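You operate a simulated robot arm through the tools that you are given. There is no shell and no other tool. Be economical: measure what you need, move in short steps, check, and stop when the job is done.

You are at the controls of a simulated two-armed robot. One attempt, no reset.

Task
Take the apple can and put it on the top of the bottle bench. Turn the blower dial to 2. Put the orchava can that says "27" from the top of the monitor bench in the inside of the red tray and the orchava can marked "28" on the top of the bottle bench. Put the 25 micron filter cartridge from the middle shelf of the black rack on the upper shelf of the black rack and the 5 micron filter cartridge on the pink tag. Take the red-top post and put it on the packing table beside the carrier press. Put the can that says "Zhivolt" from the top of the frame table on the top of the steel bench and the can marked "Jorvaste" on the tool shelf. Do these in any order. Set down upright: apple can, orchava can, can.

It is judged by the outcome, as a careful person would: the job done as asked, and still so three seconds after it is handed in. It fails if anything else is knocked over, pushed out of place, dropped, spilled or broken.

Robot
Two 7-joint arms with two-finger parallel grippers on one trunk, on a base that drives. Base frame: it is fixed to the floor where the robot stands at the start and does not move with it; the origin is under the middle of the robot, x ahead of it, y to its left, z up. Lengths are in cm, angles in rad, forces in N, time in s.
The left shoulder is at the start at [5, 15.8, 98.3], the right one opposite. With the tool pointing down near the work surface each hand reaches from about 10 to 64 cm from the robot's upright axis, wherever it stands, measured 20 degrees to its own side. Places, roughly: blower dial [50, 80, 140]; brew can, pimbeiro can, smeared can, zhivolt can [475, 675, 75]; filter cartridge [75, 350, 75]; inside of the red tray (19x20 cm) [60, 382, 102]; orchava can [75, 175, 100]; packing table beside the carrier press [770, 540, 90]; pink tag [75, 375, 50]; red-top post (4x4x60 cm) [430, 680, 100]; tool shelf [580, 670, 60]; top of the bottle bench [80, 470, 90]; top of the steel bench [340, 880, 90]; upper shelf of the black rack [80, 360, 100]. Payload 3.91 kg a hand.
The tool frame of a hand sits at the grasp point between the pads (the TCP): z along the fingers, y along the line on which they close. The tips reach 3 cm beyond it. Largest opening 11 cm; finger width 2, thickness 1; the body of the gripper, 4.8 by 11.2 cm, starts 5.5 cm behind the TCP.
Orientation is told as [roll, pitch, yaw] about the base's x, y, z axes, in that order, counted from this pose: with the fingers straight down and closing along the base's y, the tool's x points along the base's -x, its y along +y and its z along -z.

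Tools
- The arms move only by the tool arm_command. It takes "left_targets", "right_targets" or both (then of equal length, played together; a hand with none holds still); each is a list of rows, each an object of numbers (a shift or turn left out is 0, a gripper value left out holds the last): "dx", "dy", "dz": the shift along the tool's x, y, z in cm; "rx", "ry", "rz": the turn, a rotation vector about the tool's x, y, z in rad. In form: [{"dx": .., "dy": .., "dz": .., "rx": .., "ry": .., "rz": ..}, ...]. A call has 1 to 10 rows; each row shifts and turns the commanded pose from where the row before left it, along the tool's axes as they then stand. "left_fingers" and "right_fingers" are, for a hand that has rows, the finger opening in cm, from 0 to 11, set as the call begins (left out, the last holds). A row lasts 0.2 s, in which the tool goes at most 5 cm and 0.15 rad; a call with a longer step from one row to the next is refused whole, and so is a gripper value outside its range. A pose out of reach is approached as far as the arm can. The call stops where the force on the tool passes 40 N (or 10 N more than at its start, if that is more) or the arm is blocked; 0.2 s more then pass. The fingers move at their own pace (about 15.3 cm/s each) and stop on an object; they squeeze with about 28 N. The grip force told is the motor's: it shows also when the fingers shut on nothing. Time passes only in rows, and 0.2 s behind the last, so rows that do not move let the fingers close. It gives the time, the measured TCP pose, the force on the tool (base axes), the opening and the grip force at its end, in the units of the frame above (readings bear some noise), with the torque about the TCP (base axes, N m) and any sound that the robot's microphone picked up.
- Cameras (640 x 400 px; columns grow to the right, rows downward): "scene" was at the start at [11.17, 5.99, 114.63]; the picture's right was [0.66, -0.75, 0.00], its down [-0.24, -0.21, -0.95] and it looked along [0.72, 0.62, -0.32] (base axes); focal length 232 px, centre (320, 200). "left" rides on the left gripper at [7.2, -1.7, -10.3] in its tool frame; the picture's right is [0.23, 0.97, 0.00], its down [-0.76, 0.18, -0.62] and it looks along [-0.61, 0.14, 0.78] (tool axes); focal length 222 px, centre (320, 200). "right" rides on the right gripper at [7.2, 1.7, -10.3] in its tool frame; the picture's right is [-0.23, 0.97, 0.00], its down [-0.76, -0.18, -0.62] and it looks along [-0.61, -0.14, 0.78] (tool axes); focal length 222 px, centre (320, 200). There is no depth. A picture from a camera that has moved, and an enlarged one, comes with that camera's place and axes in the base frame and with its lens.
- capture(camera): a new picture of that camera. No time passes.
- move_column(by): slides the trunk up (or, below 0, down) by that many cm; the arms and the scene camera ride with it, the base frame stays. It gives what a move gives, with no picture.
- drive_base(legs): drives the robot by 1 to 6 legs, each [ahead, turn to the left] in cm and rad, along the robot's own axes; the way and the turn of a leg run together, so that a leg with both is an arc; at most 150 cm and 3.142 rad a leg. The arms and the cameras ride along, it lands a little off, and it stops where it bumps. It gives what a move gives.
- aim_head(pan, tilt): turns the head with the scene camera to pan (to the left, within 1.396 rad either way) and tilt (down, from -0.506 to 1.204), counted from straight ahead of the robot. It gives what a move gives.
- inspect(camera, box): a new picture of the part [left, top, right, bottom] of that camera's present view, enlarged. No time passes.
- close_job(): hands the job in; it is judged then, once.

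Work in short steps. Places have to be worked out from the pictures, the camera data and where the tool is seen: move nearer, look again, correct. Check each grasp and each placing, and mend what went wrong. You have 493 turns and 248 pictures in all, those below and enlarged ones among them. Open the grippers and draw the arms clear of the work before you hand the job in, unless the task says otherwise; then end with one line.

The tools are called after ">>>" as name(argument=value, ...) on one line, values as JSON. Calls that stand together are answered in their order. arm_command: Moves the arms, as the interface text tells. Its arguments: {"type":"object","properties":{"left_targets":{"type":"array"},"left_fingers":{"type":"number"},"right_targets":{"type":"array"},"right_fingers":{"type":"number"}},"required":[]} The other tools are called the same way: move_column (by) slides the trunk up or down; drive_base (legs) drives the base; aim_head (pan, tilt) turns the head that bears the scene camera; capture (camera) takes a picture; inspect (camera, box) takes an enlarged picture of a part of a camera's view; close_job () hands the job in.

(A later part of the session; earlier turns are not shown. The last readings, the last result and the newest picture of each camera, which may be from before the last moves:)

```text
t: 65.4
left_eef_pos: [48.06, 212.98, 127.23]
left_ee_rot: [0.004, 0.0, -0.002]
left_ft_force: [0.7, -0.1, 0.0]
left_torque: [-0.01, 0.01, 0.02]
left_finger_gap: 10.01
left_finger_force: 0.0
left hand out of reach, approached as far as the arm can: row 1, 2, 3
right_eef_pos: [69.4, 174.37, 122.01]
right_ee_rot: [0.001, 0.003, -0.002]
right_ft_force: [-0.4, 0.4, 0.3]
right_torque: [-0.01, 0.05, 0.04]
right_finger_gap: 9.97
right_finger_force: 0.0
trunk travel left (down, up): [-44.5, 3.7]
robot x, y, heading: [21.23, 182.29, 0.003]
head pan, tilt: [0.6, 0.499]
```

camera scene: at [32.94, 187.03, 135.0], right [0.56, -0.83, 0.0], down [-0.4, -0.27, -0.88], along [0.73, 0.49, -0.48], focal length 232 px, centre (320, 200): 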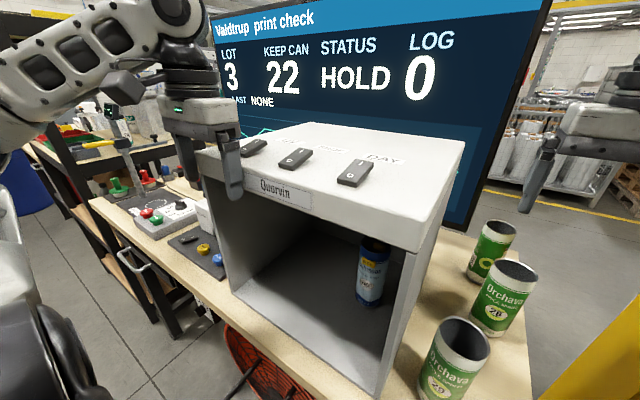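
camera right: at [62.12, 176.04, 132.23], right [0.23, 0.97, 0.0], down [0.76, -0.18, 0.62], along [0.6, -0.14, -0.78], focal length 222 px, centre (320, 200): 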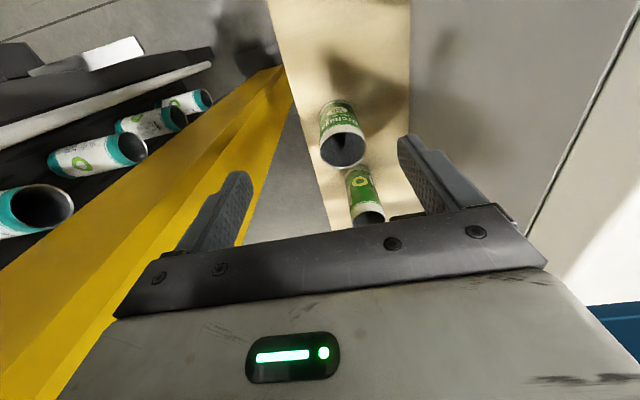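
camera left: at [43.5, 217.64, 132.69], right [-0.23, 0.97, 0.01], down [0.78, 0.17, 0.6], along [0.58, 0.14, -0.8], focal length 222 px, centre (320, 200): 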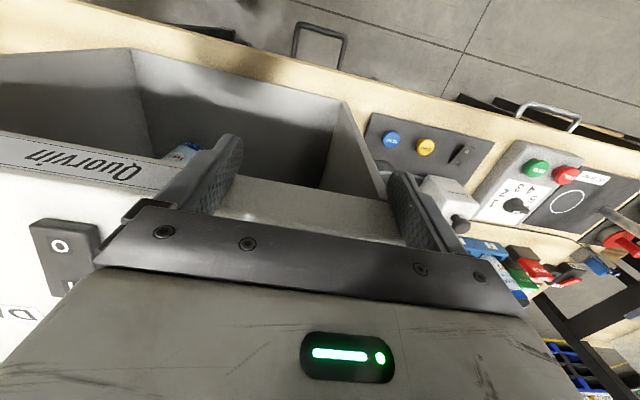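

Rear can shows its unnumbered side; I'll verify it later. Now move the right hand over 28 at (75,175.8) and view.

>>> arm_command(right_targets=[{"dx": -3, "dy": 0.7}, {"dx": -2.5, "dy": 0.7, "dz": 2}, {"dz": 2}], right_fingers=9)

>>> capture(camera="right")

>>> aim_head(pan=-0.2, tilt=0.5)

>>> inspect(camera="scene", box=[200, 50, 420, 250])

```text
t: 66.2
left_eef_pos: [48.03, 213.0, 127.11]
left_ee_rot: [0.006, 0.001, -0.001]
left_ft_force: [-0.3, -0.8, 0.2]
left_torque: [-0.02, -0.01, -0.04]
left_finger_gap: 10.0
left_finger_force: 0.1
right_eef_pos: [74.93, 175.46, 118.01]
right_ee_rot: [-0.001, 0.0, -0.001]
right_ft_force: [0.5, 0.3, -0.1]
right_torque: [0.01, -0.01, -0.01]
right_finger_gap: 9.01
right_finger_force: 0.0
trunk travel left (down, up): [-44.5, 3.7]
robot x, y, heading: [21.26, 181.7, -0.002]
head pan, tilt: [0.6, 0.499]
```

```text
214 pictures are left
camera right: at [67.52, 177.26, 128.25], right [0.23, 0.97, 0.0], down [0.76, -0.18, 0.62], along [0.61, -0.14, -0.78], focal length 222 px, centre (320, 200)
```

right: 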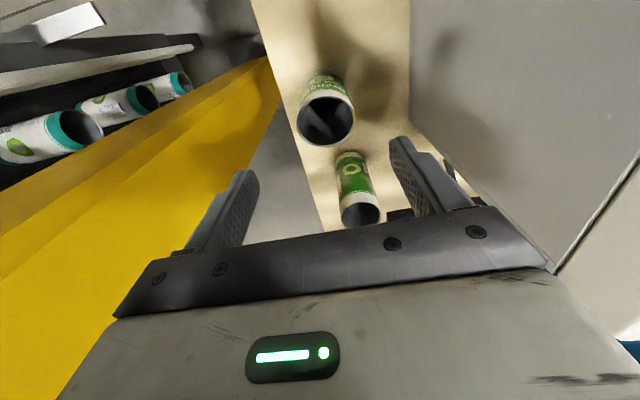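

```text
t: 67.3
left_eef_pos: [47.95, 213.04, 127.18]
left_ee_rot: [0.005, 0.001, -0.001]
left_ft_force: [0.3, 0.0, -0.4]
left_torque: [0.02, 0.02, 0.0]
left_finger_gap: 10.01
left_finger_force: 0.1
right_eef_pos: [74.83, 175.5, 117.94]
right_ee_rot: [0.002, 0.001, -0.002]
right_ft_force: [-0.7, -0.6, 0.8]
right_torque: [-0.02, 0.05, 0.01]
right_finger_gap: 8.99
right_finger_force: 0.0
trunk travel left (down, up): [-44.5, 3.7]
robot x, y, heading: [20.83, 181.95, -0.0]
head pan, tilt: [-0.201, 0.499]
```

```text
2.00 times, centred on (310, 150) of scene
camera zoom: at [34.34, 180.09, 135.01], right [-0.2, -0.98, 0.0], down [-0.47, 0.1, -0.88], along [0.86, -0.18, -0.48], focal length 463 px, centre (340, 300)
```

zoom: 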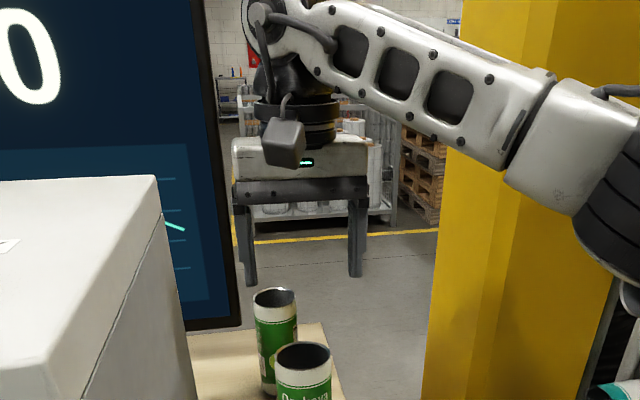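

Estimate for 28 is (75.2,176). Nudge and descend, looking before the final bit.

>>> arm_command(right_targets=[{"dx": -0.4, "dy": 0.6, "dz": 3}, {"dz": 3}, {"dz": 2}])

>>> capture(camera="right")

>>> inspect(camera="scene", box=[200, 100, 420, 250])

```text
t: 68.1
left_eef_pos: [48.04, 212.98, 127.1]
left_ee_rot: [0.006, 0.001, -0.003]
left_ft_force: [-1.0, 0.8, 0.1]
left_torque: [0.01, -0.01, -0.03]
left_finger_gap: 10.02
left_finger_force: 0.0
right_eef_pos: [75.41, 176.05, 109.99]
right_ee_rot: [0.001, 0.002, -0.001]
right_ft_force: [-0.1, 0.6, -0.5]
right_torque: [0.04, 0.04, -0.01]
right_finger_gap: 8.99
right_finger_force: 0.0
trunk travel left (down, up): [-44.5, 3.7]
robot x, y, heading: [21.52, 182.07, -0.006]
head pan, tilt: [-0.201, 0.499]
```

```text
212 pictures are left
camera right: at [67.96, 177.92, 120.27], right [0.23, 0.97, 0.0], down [0.76, -0.18, 0.62], along [0.61, -0.14, -0.78], focal length 222 px, centre (320, 200)
```

right: 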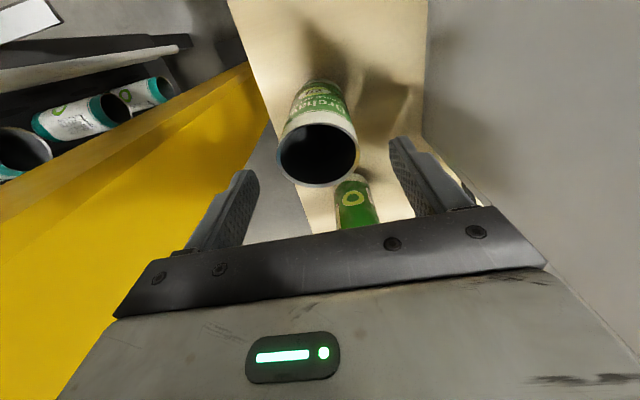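

```text
2.67 times, centred on (310, 175) of scene
camera zoom: at [34.35, 180.09, 135.01], right [-0.2, -0.98, 0.0], down [-0.47, 0.1, -0.88], along [0.86, -0.18, -0.48], focal length 618 px, centre (347, 267)
```

zoom: 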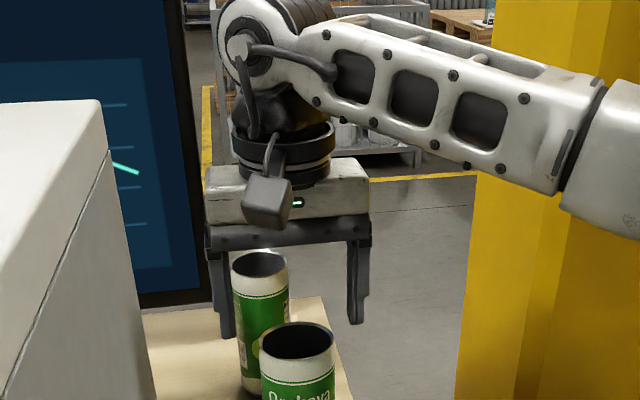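

Can top at (75.3,176.1,105.8), centred. Descend 7 cm and close.

>>> arm_command(right_targets=[{"dz": 3}, {"dz": 3}, {"dz": 1.2}])

>>> arm_command(right_targets=[{}, {}, {}], right_fingers=4)

>>> capture(camera="right")

```text
t: 68.9
left_eef_pos: [48.03, 213.05, 127.16]
left_ee_rot: [0.006, 0.0, -0.001]
left_ft_force: [-0.7, -0.2, -0.4]
left_torque: [0.02, 0.04, -0.02]
left_finger_gap: 10.01
left_finger_force: 0.0
right_eef_pos: [75.13, 176.23, 102.83]
right_ee_rot: [-0.001, 0.0, 0.001]
right_ft_force: [1.2, -0.4, 0.6]
right_torque: [-0.03, 0.0, 0.0]
right_finger_gap: 8.97
right_finger_force: 0.0
trunk travel left (down, up): [-44.5, 3.7]
robot x, y, heading: [21.39, 182.33, -0.001]
head pan, tilt: [-0.201, 0.499]
```

```text
t: 69.7
left_eef_pos: [48.06, 213.05, 127.08]
left_ee_rot: [0.006, -0.001, -0.002]
left_ft_force: [-0.7, -0.4, 0.0]
left_torque: [0.01, -0.03, 0.04]
left_finger_gap: 9.99
left_finger_force: 0.1
right_eef_pos: [75.22, 176.13, 102.77]
right_ee_rot: [0.001, 0.001, -0.003]
right_ft_force: [0.7, 0.6, 0.0]
right_torque: [-0.01, 0.01, -0.02]
right_finger_gap: 6.06
right_finger_force: 28.2
trunk travel left (down, up): [-44.5, 3.7]
robot x, y, heading: [21.39, 181.99, -0.007]
head pan, tilt: [-0.201, 0.499]
```

```text
210 pictures are left
camera right: at [67.89, 177.89, 113.11], right [0.23, 0.97, 0.0], down [0.76, -0.18, 0.62], along [0.61, -0.14, -0.78], focal length 222 px, centre (320, 200)
```

right: 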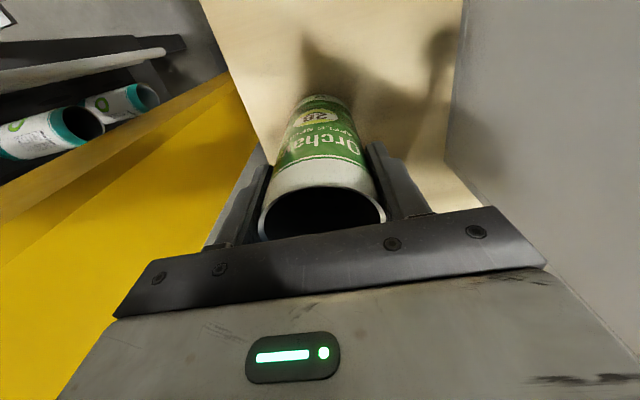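

Can 28 is gripped (6.06 cm). Lift it and bring it back along the path I came.

>>> arm_command(right_targets=[{"dz": -4}, {"dz": -4}, {"dz": -4}, {"dz": -4}, {"dz": -4}, {"dy": -3.5}, {"dy": -3}, {"dx": 4}, {"dx": 4}, {"dx": 4}])

>>> arm_command(right_targets=[{"dx": 4}, {"dx": 4}, {"dx": 4}, {"dz": 1}])

>>> aim_head(pan=-0.1, tilt=0.6)

>>> capture(camera="scene")

```text
t: 71.9
left_eef_pos: [47.82, 212.89, 127.31]
left_ee_rot: [0.004, 0.001, -0.002]
left_ft_force: [0.5, -0.3, 0.1]
left_torque: [0.0, -0.04, 0.01]
left_finger_gap: 9.99
left_finger_force: 0.1
right_eef_pos: [63.16, 169.62, 122.8]
right_ee_rot: [-0.001, 0.003, -0.003]
right_ft_force: [0.1, 0.0, 0.7]
right_torque: [0.03, -0.02, -0.01]
right_finger_gap: 6.05
right_finger_force: 27.8
trunk travel left (down, up): [-44.5, 3.7]
robot x, y, heading: [21.28, 182.18, -0.001]
head pan, tilt: [-0.201, 0.499]
```

```text
t: 72.9
left_eef_pos: [48.1, 212.94, 127.13]
left_ee_rot: [0.005, 0.0, -0.001]
left_ft_force: [0.2, 0.1, -0.4]
left_torque: [0.0, 0.02, 0.01]
left_finger_gap: 9.99
left_finger_force: 0.0
right_eef_pos: [51.22, 169.82, 121.78]
right_ee_rot: [0.001, 0.002, -0.003]
right_ft_force: [-1.3, 0.6, -0.3]
right_torque: [0.03, 0.03, 0.04]
right_finger_gap: 6.05
right_finger_force: 28.1
trunk travel left (down, up): [-44.5, 3.7]
robot x, y, heading: [21.22, 182.12, -0.004]
head pan, tilt: [-0.201, 0.499]
```

```text
t: 73.6
left_eef_pos: [47.91, 213.0, 127.1]
left_ee_rot: [0.007, -0.001, -0.003]
left_ft_force: [0.3, -0.7, -0.1]
left_torque: [0.0, -0.02, 0.0]
left_finger_gap: 9.98
left_finger_force: 0.1
right_eef_pos: [51.19, 169.7, 121.76]
right_ee_rot: [0.0, 0.0, -0.004]
right_ft_force: [0.5, 0.7, 0.1]
right_torque: [-0.01, 0.01, 0.03]
right_finger_gap: 6.04
right_finger_force: 27.9
trunk travel left (down, up): [-44.5, 3.7]
robot x, y, heading: [21.23, 182.04, 0.0]
head pan, tilt: [-0.099, 0.6]
```

```text
209 pictures are left
camera scene: at [34.21, 181.02, 134.1], right [-0.1, -0.99, 0.0], down [-0.56, 0.06, -0.83], along [0.82, -0.08, -0.56], focal length 232 px, centre (320, 200)
```

scene: 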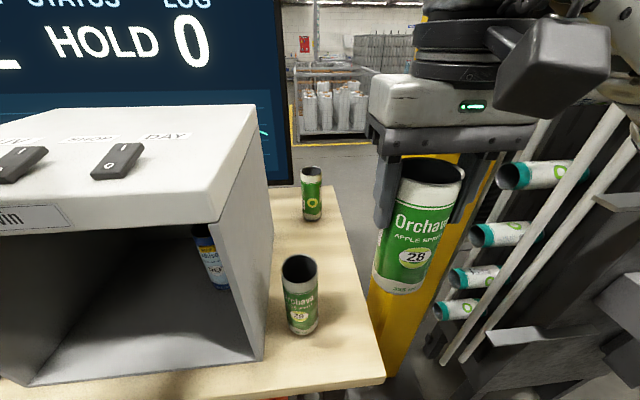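

Can 28 securely held and bench intact. I back out, turn left and look along the aisle.

>>> drive_base(legs=[[-38, 0], [0, 1.571]])

>>> aim_head(pan=-0.25, tilt=0.2)

>>> capture(camera="scene")

```text
t: 79.8
left_eef_pos: [-47.44, 209.1, 127.22]
left_ee_rot: [0.006, 0.001, 1.561]
left_ft_force: [0.8, 0.2, 0.5]
left_torque: [0.01, 0.0, 0.01]
left_finger_gap: 9.99
left_finger_force: 0.1
right_eef_pos: [-4.02, 212.02, 121.78]
right_ee_rot: [0.003, 0.0, 1.56]
right_ft_force: [-0.6, -0.7, 0.0]
right_torque: [0.01, -0.01, 0.01]
right_finger_gap: 6.05
right_finger_force: 28.0
trunk travel left (down, up): [-44.5, 3.7]
robot x, y, heading: [-16.37, 181.9, 1.559]
head pan, tilt: [-0.099, 0.6]
```

```text
t: 80.7
left_eef_pos: [-47.31, 209.15, 127.15]
left_ee_rot: [0.005, 0.001, 1.56]
left_ft_force: [0.1, 0.9, 1.3]
left_torque: [-0.01, 0.01, 0.03]
left_finger_gap: 10.02
left_finger_force: 0.1
right_eef_pos: [-4.11, 212.05, 121.88]
right_ee_rot: [-0.001, 0.004, 1.56]
right_ft_force: [0.3, 0.6, -0.5]
right_torque: [0.01, -0.01, 0.01]
right_finger_gap: 6.04
right_finger_force: 28.1
trunk travel left (down, up): [-44.5, 3.7]
robot x, y, heading: [-16.66, 182.42, 1.561]
head pan, tilt: [-0.25, 0.201]
```

```text
208 pictures are left
camera scene: at [-14.03, 195.06, 137.77], right [0.97, -0.26, 0.0], down [-0.05, -0.19, -0.98], along [0.25, 0.95, -0.2], focal length 232 px, centre (320, 200)
```

scene: 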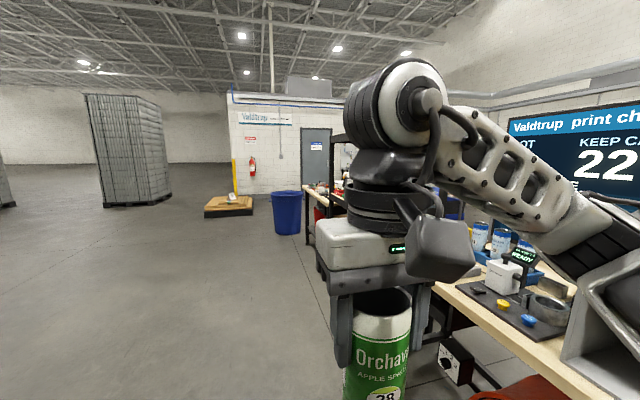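

Aisle clear. Drive 150 cm ahead and look right towards the rack.

>>> drive_base(legs=[[145, 0.01]])

>>> aim_head(pan=-0.9, tilt=0.4)

>>> capture(camera="scene")

```text
t: 87.8
left_eef_pos: [-46.43, 353.19, 127.09]
left_ee_rot: [0.005, -0.002, 1.568]
left_ft_force: [0.2, 0.4, 0.2]
left_torque: [-0.01, -0.01, -0.03]
left_finger_gap: 9.97
left_finger_force: 0.0
right_eef_pos: [-3.18, 356.27, 121.95]
right_ee_rot: [0.002, 0.001, 1.566]
right_ft_force: [1.2, 0.0, 0.6]
right_torque: [-0.02, 0.02, -0.03]
right_finger_gap: 6.04
right_finger_force: 28.3
trunk travel left (down, up): [-44.5, 3.7]
robot x, y, heading: [-15.55, 326.5, 1.567]
head pan, tilt: [-0.25, 0.201]
```

```text
t: 88.9
left_eef_pos: [-46.55, 353.22, 127.27]
left_ee_rot: [0.005, 0.0, 1.568]
left_ft_force: [0.2, 0.4, 0.1]
left_torque: [-0.01, 0.01, 0.03]
left_finger_gap: 10.01
left_finger_force: 0.1
right_eef_pos: [-3.3, 356.28, 121.87]
right_ee_rot: [-0.001, 0.0, 1.565]
right_ft_force: [0.5, -0.7, 0.7]
right_torque: [0.02, -0.01, -0.01]
right_finger_gap: 6.07
right_finger_force: 28.0
trunk travel left (down, up): [-44.5, 3.7]
robot x, y, heading: [-15.6, 326.98, 1.569]
head pan, tilt: [-0.901, 0.4]
```

```text
207 pictures are left
camera scene: at [-8.16, 336.02, 135.92], right [0.62, -0.79, 0.0], down [-0.31, -0.24, -0.92], along [0.72, 0.57, -0.39], focal length 232 px, centre (320, 200)
```

scene: 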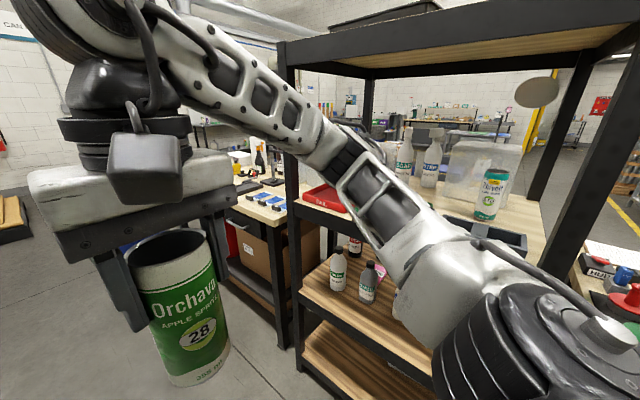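

Black rack is here, with a red tray and a green can on its upper shelf. Zoom to read, then go on to the bottle bench.

>>> inspect(camera="scene", box=[290, 100, 560, 320])

>>> drive_base(legs=[[115, 0]])

>>> capture(camera="scene")

```text
1.82 times, centred on (425, 210) of scene
camera zoom: at [-8.16, 336.02, 135.92], right [0.62, -0.79, 0.0], down [-0.31, -0.24, -0.92], along [0.72, 0.57, -0.39], focal length 421 px, centre (129, 182)
```

zoom: 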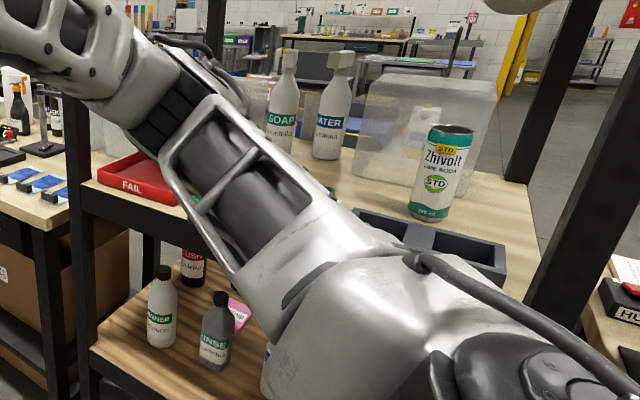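

```text
t: 94.8
left_eef_pos: [-45.95, 468.87, 127.15]
left_ee_rot: [0.005, 0.0, 1.566]
left_ft_force: [0.6, -0.7, 0.7]
left_torque: [0.01, 0.0, 0.03]
left_finger_gap: 10.02
left_finger_force: 0.1
right_eef_pos: [-2.66, 471.99, 121.77]
right_ee_rot: [0.0, 0.002, 1.566]
right_ft_force: [-0.3, -0.2, 0.4]
right_torque: [0.0, 0.01, -0.04]
right_finger_gap: 6.07
right_finger_force: 27.6
trunk travel left (down, up): [-44.5, 3.7]
robot x, y, heading: [-15.2, 442.28, 1.562]
head pan, tilt: [-0.901, 0.4]
```

```text
205 pictures are left
camera scene: at [-7.67, 451.73, 135.92], right [0.62, -0.79, 0.0], down [-0.31, -0.24, -0.92], along [0.72, 0.57, -0.39], focal length 232 px, centre (320, 200)
```

scene: 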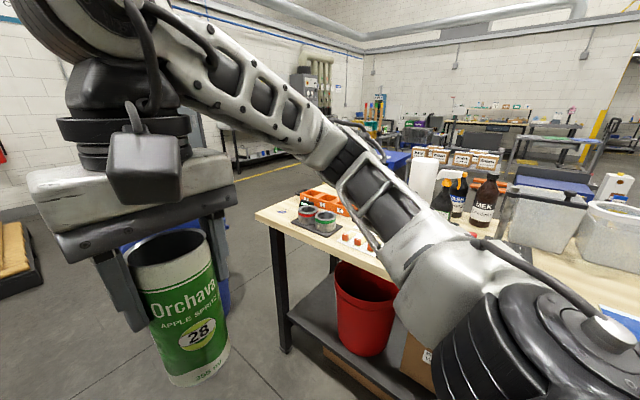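

Turn to face the bottle bench.

>>> drive_base(legs=[[0, -1.565]])

>>> aim_head(pan=0.2, tilt=0.4)

>>> capture(camera="scene")

```text
t: 99.0
left_eef_pos: [11.15, 473.47, 127.06]
left_ee_rot: [0.006, 0.0, 0.011]
left_ft_force: [0.6, -0.3, 0.0]
left_torque: [0.01, -0.04, -0.02]
left_finger_gap: 10.01
left_finger_force: 0.1
right_eef_pos: [14.94, 430.23, 121.77]
right_ee_rot: [0.0, 0.001, 0.01]
right_ft_force: [-0.6, -0.8, 0.5]
right_torque: [0.02, 0.0, 0.02]
right_finger_gap: 6.06
right_finger_force: 28.0
trunk travel left (down, up): [-44.5, 3.7]
robot x, y, heading: [-14.87, 442.29, 0.014]
head pan, tilt: [-0.901, 0.4]
```

```text
t: 100.3
left_eef_pos: [11.16, 473.34, 127.24]
left_ee_rot: [0.003, -0.001, 0.012]
left_ft_force: [-0.4, 0.0, -0.2]
left_torque: [0.02, -0.01, 0.01]
left_finger_gap: 10.0
left_finger_force: 0.0
right_eef_pos: [15.04, 430.12, 121.85]
right_ee_rot: [-0.001, 0.001, 0.011]
right_ft_force: [-0.1, 0.4, 1.1]
right_torque: [0.01, 0.01, 0.03]
right_finger_gap: 6.03
right_finger_force: 28.6
trunk travel left (down, up): [-44.5, 3.7]
robot x, y, heading: [-15.39, 441.83, 0.014]
head pan, tilt: [0.201, 0.4]
```

```text
204 pictures are left
camera scene: at [-1.91, 443.97, 135.92], right [0.21, -0.98, 0.0], down [-0.38, -0.08, -0.92], along [0.9, 0.19, -0.39], focal length 232 px, centre (320, 200)
```

scene: 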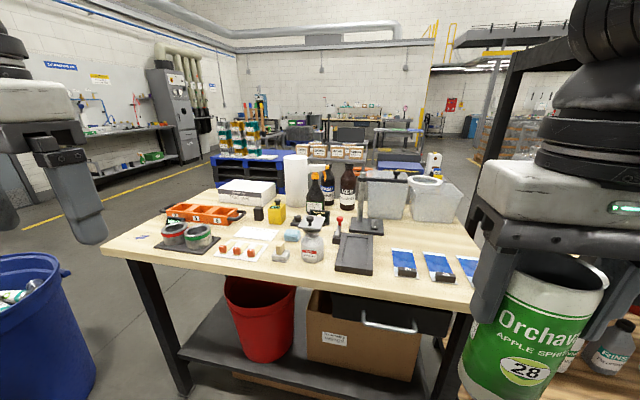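

Bench has clutter; zoom for free spots.

>>> inspect(camera="scene", box=[90, 140, 490, 310])

```text
1.60 times, centred on (290, 225) of scene
camera zoom: at [-1.91, 443.97, 135.92], right [0.21, -0.98, 0.0], down [-0.38, -0.08, -0.92], along [0.9, 0.19, -0.39], focal length 370 px, centre (368, 160)
```

zoom: 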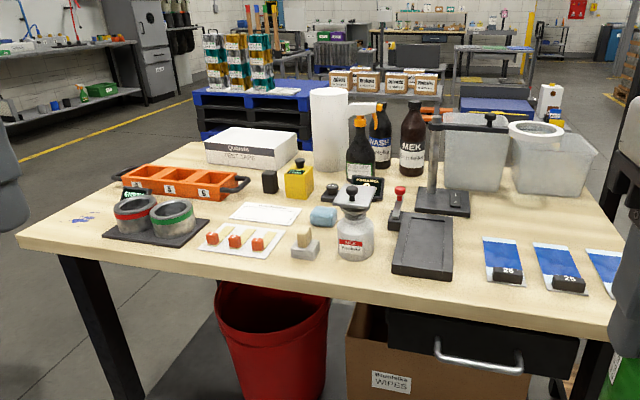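

Free spot behind the blue pads at about (78,425). Drive forward 37 cm to reach it.

>>> drive_base(legs=[[37, -0.01]])

>>> aim_head(pan=-0.2, tilt=0.6)

>>> capture(camera="scene")

>>> capture(camera="right")

```text
t: 102.6
left_eef_pos: [48.12, 473.45, 127.18]
left_ee_rot: [0.006, 0.002, 0.002]
left_ft_force: [1.4, 0.2, -0.3]
left_torque: [0.03, 0.03, 0.02]
left_finger_gap: 10.04
left_finger_force: 0.0
right_eef_pos: [51.38, 430.14, 121.89]
right_ee_rot: [0.0, 0.001, 0.002]
right_ft_force: [0.0, -0.2, -0.6]
right_torque: [-0.02, 0.01, 0.01]
right_finger_gap: 6.02
right_finger_force: 27.7
trunk travel left (down, up): [-44.5, 3.7]
robot x, y, heading: [21.85, 442.37, 0.006]
head pan, tilt: [0.201, 0.4]
```

```text
t: 103.5
left_eef_pos: [48.01, 473.41, 127.26]
left_ee_rot: [0.006, 0.0, 0.003]
left_ft_force: [-0.4, 0.1, 0.3]
left_torque: [0.0, 0.0, -0.01]
left_finger_gap: 9.99
left_finger_force: 0.2
right_eef_pos: [51.38, 430.14, 121.84]
right_ee_rot: [0.001, 0.002, 0.002]
right_ft_force: [-0.7, 0.0, -0.3]
right_torque: [-0.02, 0.03, -0.02]
right_finger_gap: 6.05
right_finger_force: 27.8
trunk travel left (down, up): [-44.5, 3.7]
robot x, y, heading: [21.3, 442.61, 0.005]
head pan, tilt: [-0.201, 0.6]
```

```text
202 pictures are left
camera scene: at [34.2, 440.51, 134.1], right [-0.2, -0.98, 0.0], down [-0.55, 0.11, -0.83], along [0.81, -0.16, -0.56], focal length 232 px, centre (320, 200)
```

scene: 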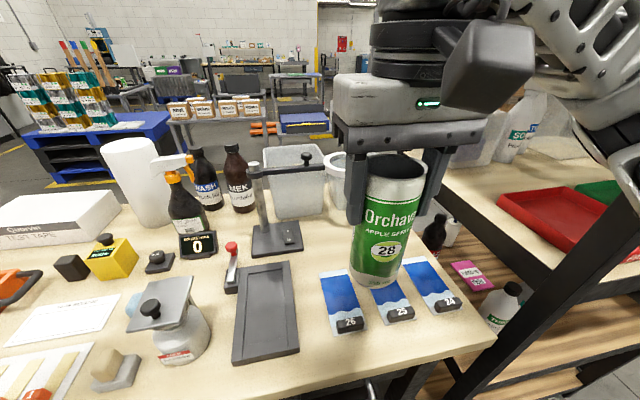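

```text
201 pictures are left
camera right: at [44.02, 431.87, 132.12], right [0.23, 0.97, 0.0], down [0.76, -0.18, 0.62], along [0.61, -0.14, -0.78], focal length 222 px, centre (320, 200)
```

right: 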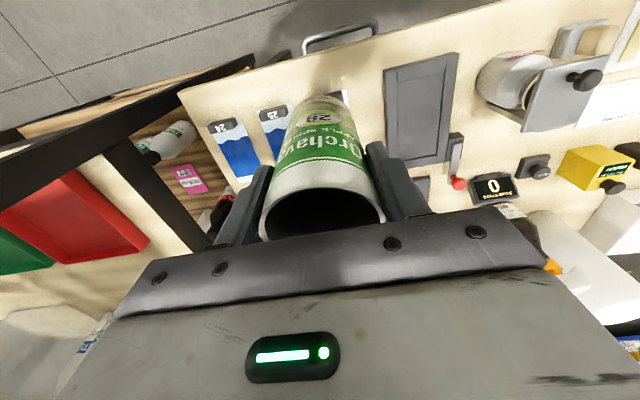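

Spot (77,424) is clear. Carry the can there and descend to just above the bench.

>>> arm_command(right_targets=[{"dx": -4.3, "dy": -1}, {"dx": -4.3, "dy": -1}, {"dx": -4.3, "dy": -1}, {"dx": -4.3, "dy": -1}, {"dx": -4.3, "dy": -1}, {"dx": -4.1, "dy": -1}, {"dz": 4}, {"dz": 4}, {"dz": 4}, {"dz": 4}])

>>> capture(camera="scene")

>>> capture(camera="right")

```text
t: 105.7
left_eef_pos: [47.95, 473.49, 127.16]
left_ee_rot: [0.005, -0.001, 0.002]
left_ft_force: [-0.5, 0.1, -0.4]
left_torque: [-0.01, -0.02, -0.01]
left_finger_gap: 9.99
left_finger_force: 0.0
right_eef_pos: [76.78, 424.26, 105.75]
right_ee_rot: [-0.002, 0.003, 0.004]
right_ft_force: [-6.8, 3.5, -0.6]
right_torque: [-0.1, -0.32, 0.05]
right_finger_gap: 5.66
right_finger_force: 28.1
trunk travel left (down, up): [-44.5, 3.7]
robot x, y, heading: [21.02, 442.1, -0.002]
head pan, tilt: [-0.201, 0.6]
```

```text
200 pictures are left
camera scene: at [34.12, 440.54, 134.08], right [-0.2, -0.98, 0.0], down [-0.55, 0.11, -0.83], along [0.81, -0.16, -0.56], focal length 232 px, centre (320, 200)
```

scene: 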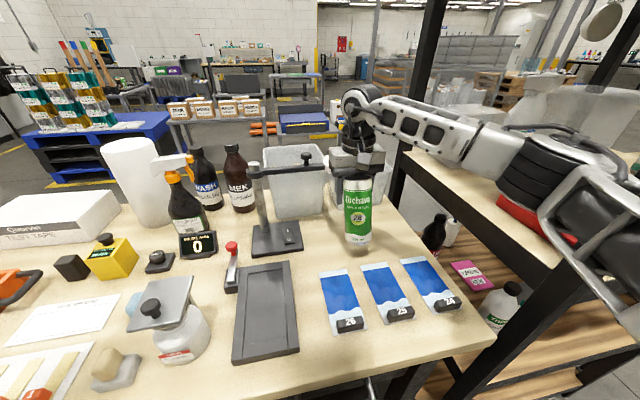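

```text
199 pictures are left
camera right: at [69.49, 425.91, 115.92], right [0.22, 0.97, 0.0], down [0.76, -0.17, 0.62], along [0.61, -0.14, -0.78], focal length 222 px, centre (320, 200)
```

right: 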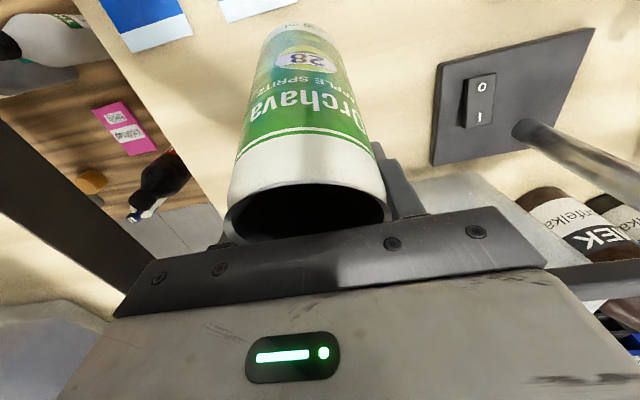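

Force and grip changed – the can may be touching something. Zoom.

>>> inspect(camera="scene", box=[250, 80, 450, 280])

```text
2.00 times, centred on (350, 180) of scene
camera zoom: at [34.12, 440.54, 134.08], right [-0.2, -0.98, 0.0], down [-0.55, 0.11, -0.83], along [0.81, -0.16, -0.56], focal length 463 px, centre (260, 240)
```

zoom: 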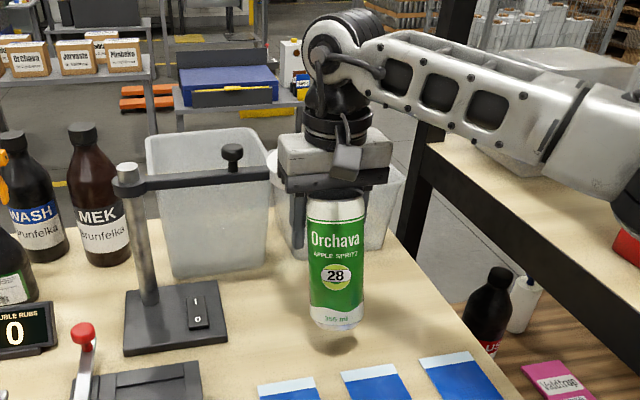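

The can isn't on the bench yet; it seems pressed by the tub behind (pushed ~1 cm toward me in the grip). I back off 3 cm in x and look.

>>> arm_command(right_targets=[{"dx": 1}, {"dx": 2}, {}])

>>> inspect(camera="scene", box=[250, 80, 450, 280])

>>> capture(camera="right")

```text
t: 106.5
left_eef_pos: [48.09, 473.44, 127.28]
left_ee_rot: [0.008, -0.001, 0.002]
left_ft_force: [0.5, -0.1, 0.3]
left_torque: [-0.01, -0.01, 0.02]
left_finger_gap: 9.97
left_finger_force: 0.1
right_eef_pos: [73.89, 424.1, 105.89]
right_ee_rot: [0.0, 0.002, 0.0]
right_ft_force: [-0.8, -0.5, -1.0]
right_torque: [-0.04, 0.01, 0.01]
right_finger_gap: 5.63
right_finger_force: 28.2
trunk travel left (down, up): [-44.5, 3.7]
robot x, y, heading: [21.39, 442.21, 0.003]
head pan, tilt: [-0.201, 0.6]
```

```text
2.00 times, centred on (350, 180) of scene
camera zoom: at [34.21, 440.51, 134.1], right [-0.2, -0.98, 0.0], down [-0.55, 0.11, -0.82], along [0.81, -0.16, -0.57], focal length 463 px, centre (260, 240)
```

zoom: 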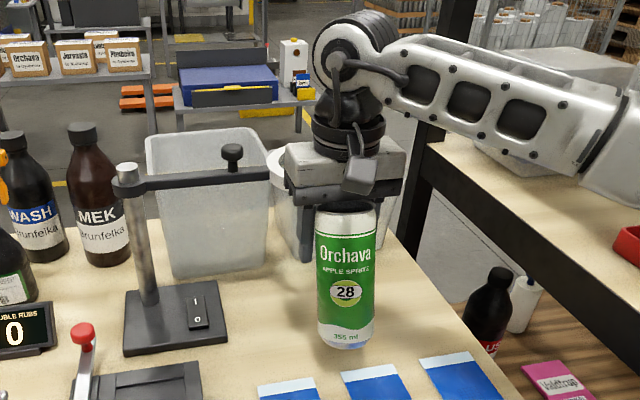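

```text
196 pictures are left
camera right: at [66.53, 425.88, 116.13], right [0.23, 0.97, 0.0], down [0.76, -0.18, 0.62], along [0.61, -0.14, -0.78], focal length 222 px, centre (320, 200)
```

right: 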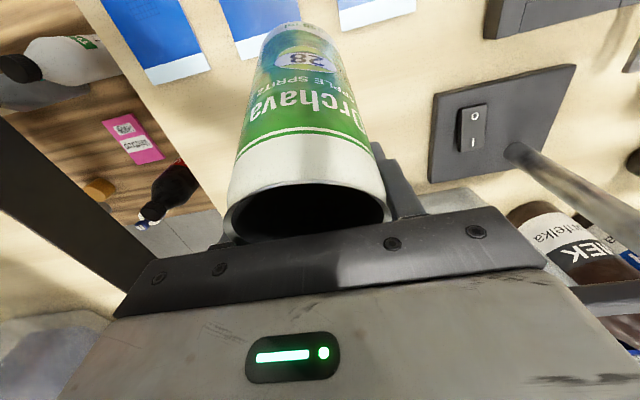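

Free again, can upright, now at x≈73 behind the pads. Lower in small steps.

>>> arm_command(right_targets=[{"dz": 1}, {"dz": 0.7}, {"dz": 0.5}])

>>> inspect(camera="scene", box=[300, 160, 420, 280])

```text
t: 107.3
left_eef_pos: [47.89, 473.45, 127.25]
left_ee_rot: [0.005, -0.003, 0.001]
left_ft_force: [-0.1, -0.8, -0.1]
left_torque: [0.0, 0.01, 0.04]
left_finger_gap: 9.97
left_finger_force: 0.0
right_eef_pos: [73.89, 424.2, 104.19]
right_ee_rot: [0.002, -0.01, 0.0]
right_ft_force: [-0.9, -2.2, 22.8]
right_torque: [-0.08, -1.02, -0.14]
right_finger_gap: 5.61
right_finger_force: 27.9
trunk travel left (down, up): [-44.5, 3.7]
robot x, y, heading: [21.29, 442.2, 0.001]
head pan, tilt: [-0.201, 0.6]
```

```text
3.33 times, centred on (360, 220) of scene
camera zoom: at [33.97, 440.54, 134.18], right [-0.2, -0.98, 0.0], down [-0.55, 0.11, -0.83], along [0.81, -0.16, -0.56], focal length 772 px, centre (187, 133)
```

zoom: 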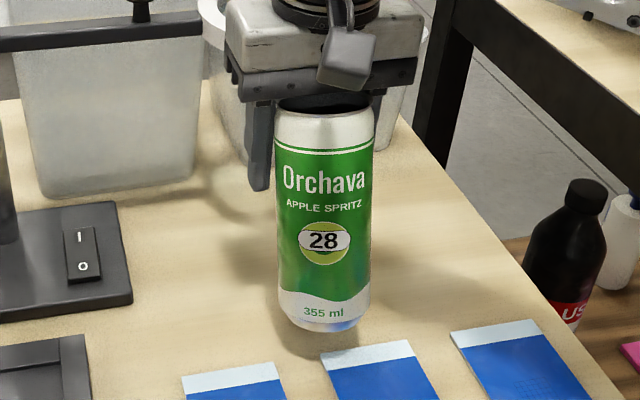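

Upward force 23 N: the can is on the bench. Ease up slightly and open.

>>> arm_command(right_targets=[{"dz": -0.25}, {}])

>>> arm_command(right_targets=[{}, {}], right_fingers=8)

>>> inspect(camera="scene", box=[300, 160, 420, 280])

```text
t: 107.9
left_eef_pos: [47.77, 473.48, 127.23]
left_ee_rot: [0.005, -0.001, 0.002]
left_ft_force: [0.6, 0.8, -0.1]
left_torque: [0.0, -0.05, -0.03]
left_finger_gap: 9.98
left_finger_force: 0.1
right_eef_pos: [73.77, 424.17, 104.25]
right_ee_rot: [0.003, -0.005, 0.002]
right_ft_force: [-0.5, -2.6, 23.1]
right_torque: [-0.05, -0.96, -0.11]
right_finger_gap: 5.6
right_finger_force: 28.2
trunk travel left (down, up): [-44.5, 3.7]
robot x, y, heading: [21.4, 442.39, 0.0]
head pan, tilt: [-0.201, 0.6]
```

```text
t: 108.5
left_eef_pos: [47.82, 473.47, 127.24]
left_ee_rot: [0.006, -0.001, 0.001]
left_ft_force: [0.3, 0.1, 0.7]
left_torque: [0.0, 0.02, -0.05]
left_finger_gap: 9.98
left_finger_force: 0.1
right_eef_pos: [73.86, 424.21, 104.13]
right_ee_rot: [0.002, -0.006, 0.001]
right_ft_force: [-0.2, -2.6, 22.4]
right_torque: [-0.01, -1.01, -0.11]
right_finger_gap: 7.99
right_finger_force: 0.1
trunk travel left (down, up): [-44.5, 3.7]
robot x, y, heading: [21.26, 442.14, 0.0]
head pan, tilt: [-0.201, 0.6]
```

```text
3.33 times, centred on (360, 220) of scene
camera zoom: at [33.96, 440.54, 134.13], right [-0.2, -0.98, 0.0], down [-0.55, 0.11, -0.83], along [0.81, -0.16, -0.56], focal length 772 px, centre (187, 133)
```

zoom: 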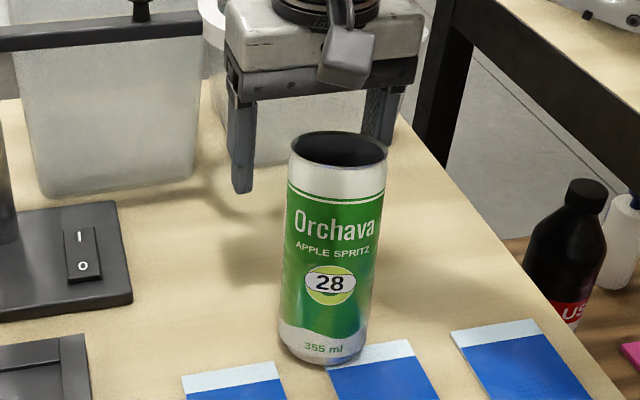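

The hand itself was resting on the tub; the can dropped slightly. Lift the hand straight up and check the can.

>>> arm_command(right_targets=[{"dz": -3}, {"dz": -4}, {"dz": -4}, {"dz": -4}])

>>> inspect(camera="scene", box=[260, 100, 460, 300])

>>> capture(camera="right")

```text
t: 109.5
left_eef_pos: [48.04, 473.45, 127.21]
left_ee_rot: [0.006, 0.0, 0.001]
left_ft_force: [0.1, -0.7, 0.3]
left_torque: [0.01, 0.02, -0.02]
left_finger_gap: 10.01
left_finger_force: 0.1
right_eef_pos: [73.88, 424.27, 118.81]
right_ee_rot: [0.0, 0.002, 0.002]
right_ft_force: [0.4, 0.6, 0.6]
right_torque: [0.0, -0.01, -0.03]
right_finger_gap: 8.01
right_finger_force: 0.0
trunk travel left (down, up): [-44.5, 3.7]
robot x, y, heading: [21.62, 442.52, 0.002]
head pan, tilt: [-0.201, 0.6]
```

```text
2.00 times, centred on (360, 200) of scene
camera zoom: at [34.17, 440.54, 134.1], right [-0.2, -0.98, 0.0], down [-0.55, 0.11, -0.83], along [0.81, -0.16, -0.56], focal length 463 px, centre (240, 200)
```

zoom: 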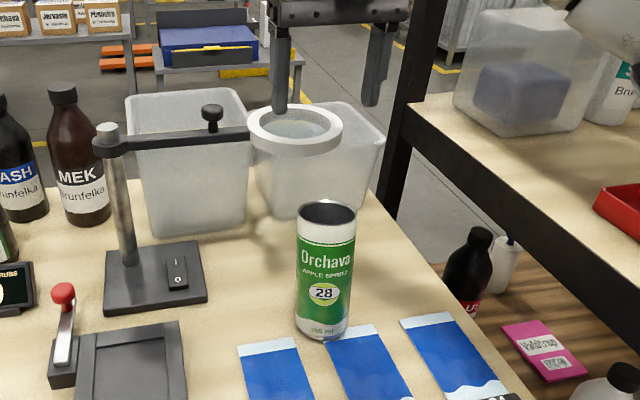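

```text
192 pictures are left
camera right: at [66.47, 426.02, 129.2], right [0.23, 0.97, 0.0], down [0.76, -0.18, 0.62], along [0.61, -0.14, -0.78], focal length 222 px, centre (320, 200)
```

right: 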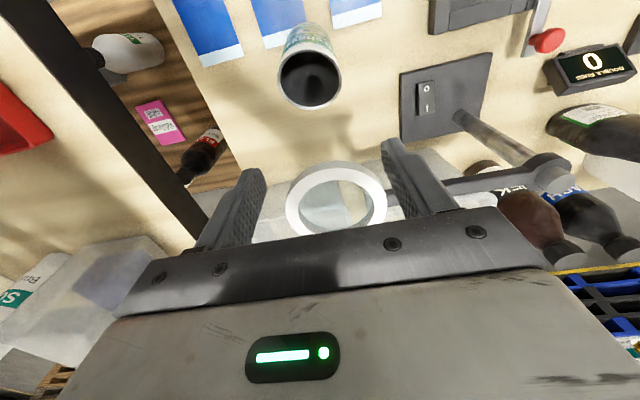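

The can stands upright; check whether it sits on the pad's edge.

>>> inspect(camera="scene", box=[370, 190, 470, 280])

>>> inspect(camera="right", box=[220, 0, 400, 130])

```text
4.44 times, centred on (420, 235) of scene
camera zoom: at [34.17, 440.54, 134.1], right [-0.2, -0.98, 0.0], down [-0.55, 0.11, -0.83], along [0.81, -0.16, -0.56], focal length 1029 px, centre (-124, 44)
```

zoom: 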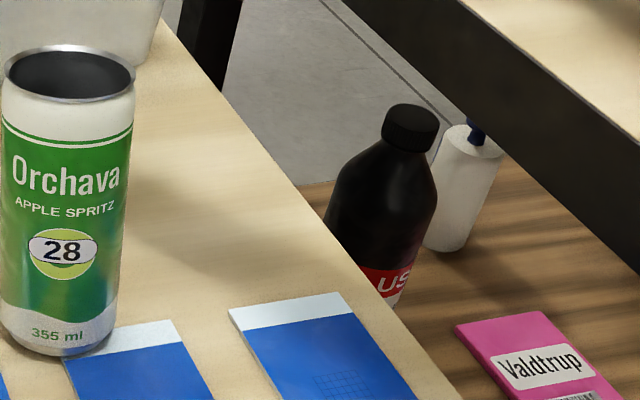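

```text
3.08 times, centred on (310, 65) of right
camera zoom: at [66.47, 426.02, 129.2], right [0.23, 0.97, 0.0], down [0.76, -0.18, 0.62], along [0.61, -0.14, -0.78], focal length 684 px, centre (351, 615)
```

zoom: 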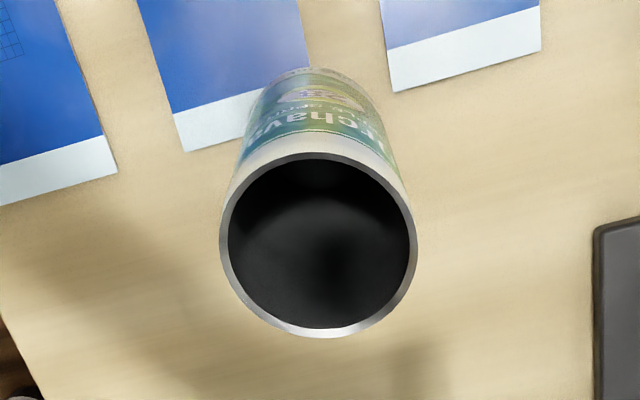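

The can overlaps a pad's edge slightly. I re-grasp it at (70.4,424.1) and will shift it to clear bench at about (74.5,414.5).

>>> arm_command(right_targets=[{"dx": 3.4, "dy": -0.15}, {"dz": 4}, {"dz": 4}, {"dz": 4}, {"dz": 3.3}], right_fingers=9)

>>> capture(camera="right")

```text
t: 110.7
left_eef_pos: [48.04, 473.3, 127.15]
left_ee_rot: [0.006, 0.001, 0.003]
left_ft_force: [0.0, -0.2, 0.4]
left_torque: [0.01, 0.04, 0.0]
left_finger_gap: 10.02
left_finger_force: 0.1
right_eef_pos: [70.57, 423.87, 103.56]
right_ee_rot: [0.001, 0.0, 0.001]
right_ft_force: [-0.4, 0.0, 0.5]
right_torque: [0.01, -0.02, 0.0]
right_finger_gap: 9.0
right_finger_force: 0.0
trunk travel left (down, up): [-44.5, 3.7]
robot x, y, heading: [21.26, 442.36, 0.001]
head pan, tilt: [-0.201, 0.6]
```

```text
189 pictures are left
camera right: at [63.19, 425.67, 113.73], right [0.23, 0.97, 0.0], down [0.76, -0.18, 0.62], along [0.61, -0.14, -0.78], focal length 222 px, centre (320, 200)
```

right: 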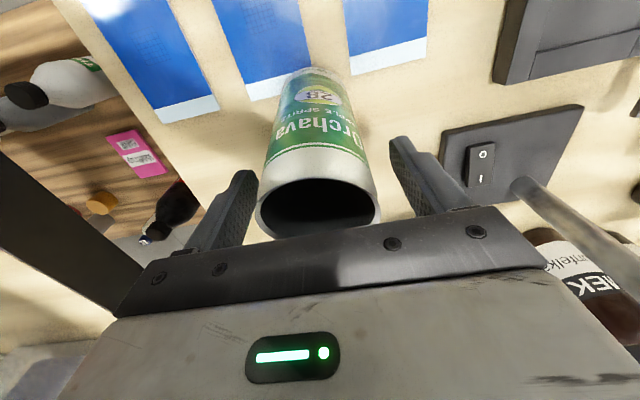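

Can centred. Close, lift 4 cm, shift right 9.5 then back 4, and lower.

>>> arm_command(right_targets=[{}, {}, {}], right_fingers=4)

>>> arm_command(right_targets=[{"dz": -3}, {"dy": -3.2}, {"dy": -3.2}, {"dy": -3.2}, {"dx": -2}, {"dx": -2}])

>>> inspect(camera="scene", box=[280, 120, 480, 280])

```text
t: 111.5
left_eef_pos: [48.1, 473.39, 127.12]
left_ee_rot: [0.006, 0.0, 0.002]
left_ft_force: [-0.1, 0.1, 1.0]
left_torque: [-0.01, 0.02, 0.03]
left_finger_gap: 9.98
left_finger_force: 0.0
right_eef_pos: [70.51, 423.88, 103.41]
right_ee_rot: [0.0, 0.001, 0.003]
right_ft_force: [-0.2, -0.5, -0.7]
right_torque: [0.0, -0.02, 0.03]
right_finger_gap: 5.95
right_finger_force: 28.0
trunk travel left (down, up): [-44.5, 3.7]
robot x, y, heading: [21.36, 442.63, 0.003]
head pan, tilt: [-0.201, 0.6]
```

```text
t: 112.9
left_eef_pos: [48.45, 474.17, 126.83]
left_ee_rot: [-0.002, 0.006, 0.0]
left_ft_force: [-0.4, 0.3, 0.2]
left_torque: [-0.02, 0.02, 0.03]
left_finger_gap: 9.99
left_finger_force: 0.1
right_eef_pos: [74.78, 415.15, 106.76]
right_ee_rot: [-0.005, 0.001, 0.004]
right_ft_force: [0.1, -0.5, 0.3]
right_torque: [0.02, 0.01, -0.01]
right_finger_gap: 5.94
right_finger_force: 28.4
trunk travel left (down, up): [-44.5, 3.7]
robot x, y, heading: [21.38, 442.21, 0.006]
head pan, tilt: [-0.201, 0.6]
```

```text
2.50 times, centred on (380, 200) of scene
camera zoom: at [34.48, 441.21, 134.09], right [-0.2, -0.98, 0.01], down [-0.56, 0.11, -0.82], along [0.81, -0.17, -0.57], focal length 579 px, centre (170, 200)
```

zoom: 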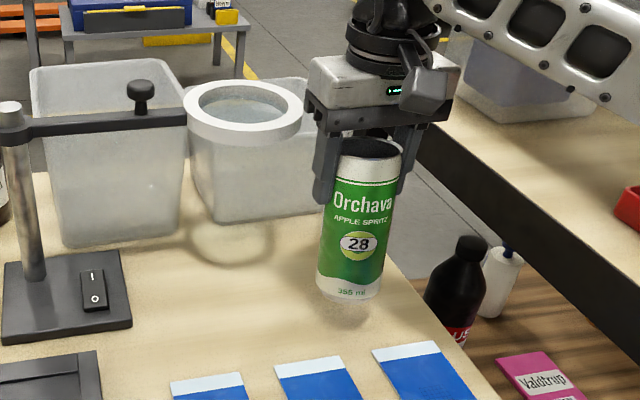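

The body shifted slightly – my right elbow may be touching the rack. Look at the full view.

>>> aim_head(pan=-0.9, tilt=0.3)

>>> capture(camera="scene")

```text
t: 114.0
left_eef_pos: [48.23, 474.15, 126.89]
left_ee_rot: [-0.003, 0.003, 0.001]
left_ft_force: [-0.2, 0.4, -0.1]
left_torque: [0.01, -0.01, 0.02]
left_finger_gap: 9.99
left_finger_force: 0.0
right_eef_pos: [74.81, 415.06, 106.75]
right_ee_rot: [-0.007, 0.002, 0.004]
right_ft_force: [0.2, -0.6, -0.4]
right_torque: [0.02, 0.0, 0.0]
right_finger_gap: 5.99
right_finger_force: 27.9
trunk travel left (down, up): [-44.5, 3.7]
robot x, y, heading: [21.38, 442.2, 0.005]
head pan, tilt: [-0.901, 0.3]
```

```text
187 pictures are left
camera scene: at [31.52, 435.67, 136.88], right [-0.78, -0.62, 0.01], down [-0.19, 0.23, -0.96], along [0.6, -0.75, -0.29], focal length 232 px, centre (320, 200)
```

scene: 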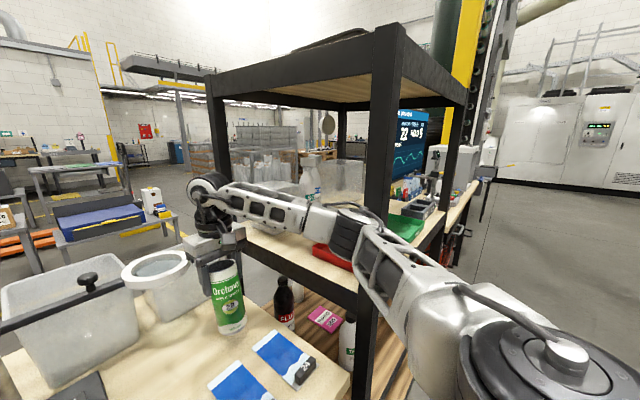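

The elbow touches the rack's post. I ease the hand 3 cm back left to relieve it and place the can at (74,418).

>>> arm_command(right_targets=[{"dy": 1.5, "dx": 0.5}, {"dy": 1.5, "dx": 0.5}, {}])

>>> capture(camera="scene")

```text
t: 114.8
left_eef_pos: [47.85, 473.55, 127.15]
left_ee_rot: [0.005, -0.003, 0.002]
left_ft_force: [-0.2, -1.0, 0.2]
left_torque: [-0.01, 0.0, 0.02]
left_finger_gap: 10.0
left_finger_force: 0.0
right_eef_pos: [73.46, 417.58, 106.58]
right_ee_rot: [-0.002, 0.002, -0.002]
right_ft_force: [-0.5, -0.2, 0.3]
right_torque: [0.04, -0.02, -0.01]
right_finger_gap: 5.95
right_finger_force: 28.2
trunk travel left (down, up): [-44.5, 3.7]
robot x, y, heading: [21.54, 442.44, -0.0]
head pan, tilt: [-0.901, 0.3]
```

```text
186 pictures are left
camera scene: at [31.23, 435.13, 136.84], right [-0.78, -0.62, 0.0], down [-0.18, 0.23, -0.96], along [0.6, -0.75, -0.29], focal length 232 px, centre (320, 200)
```

scene: 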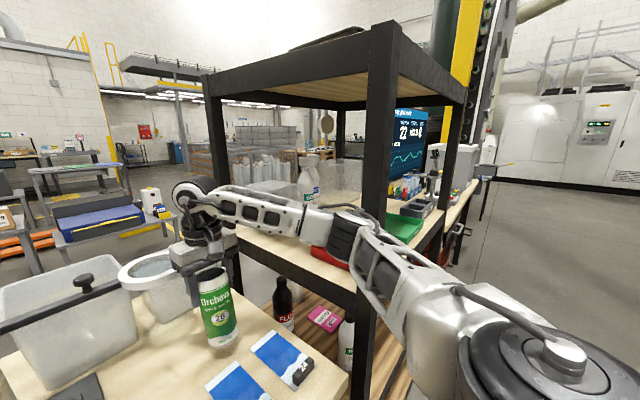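

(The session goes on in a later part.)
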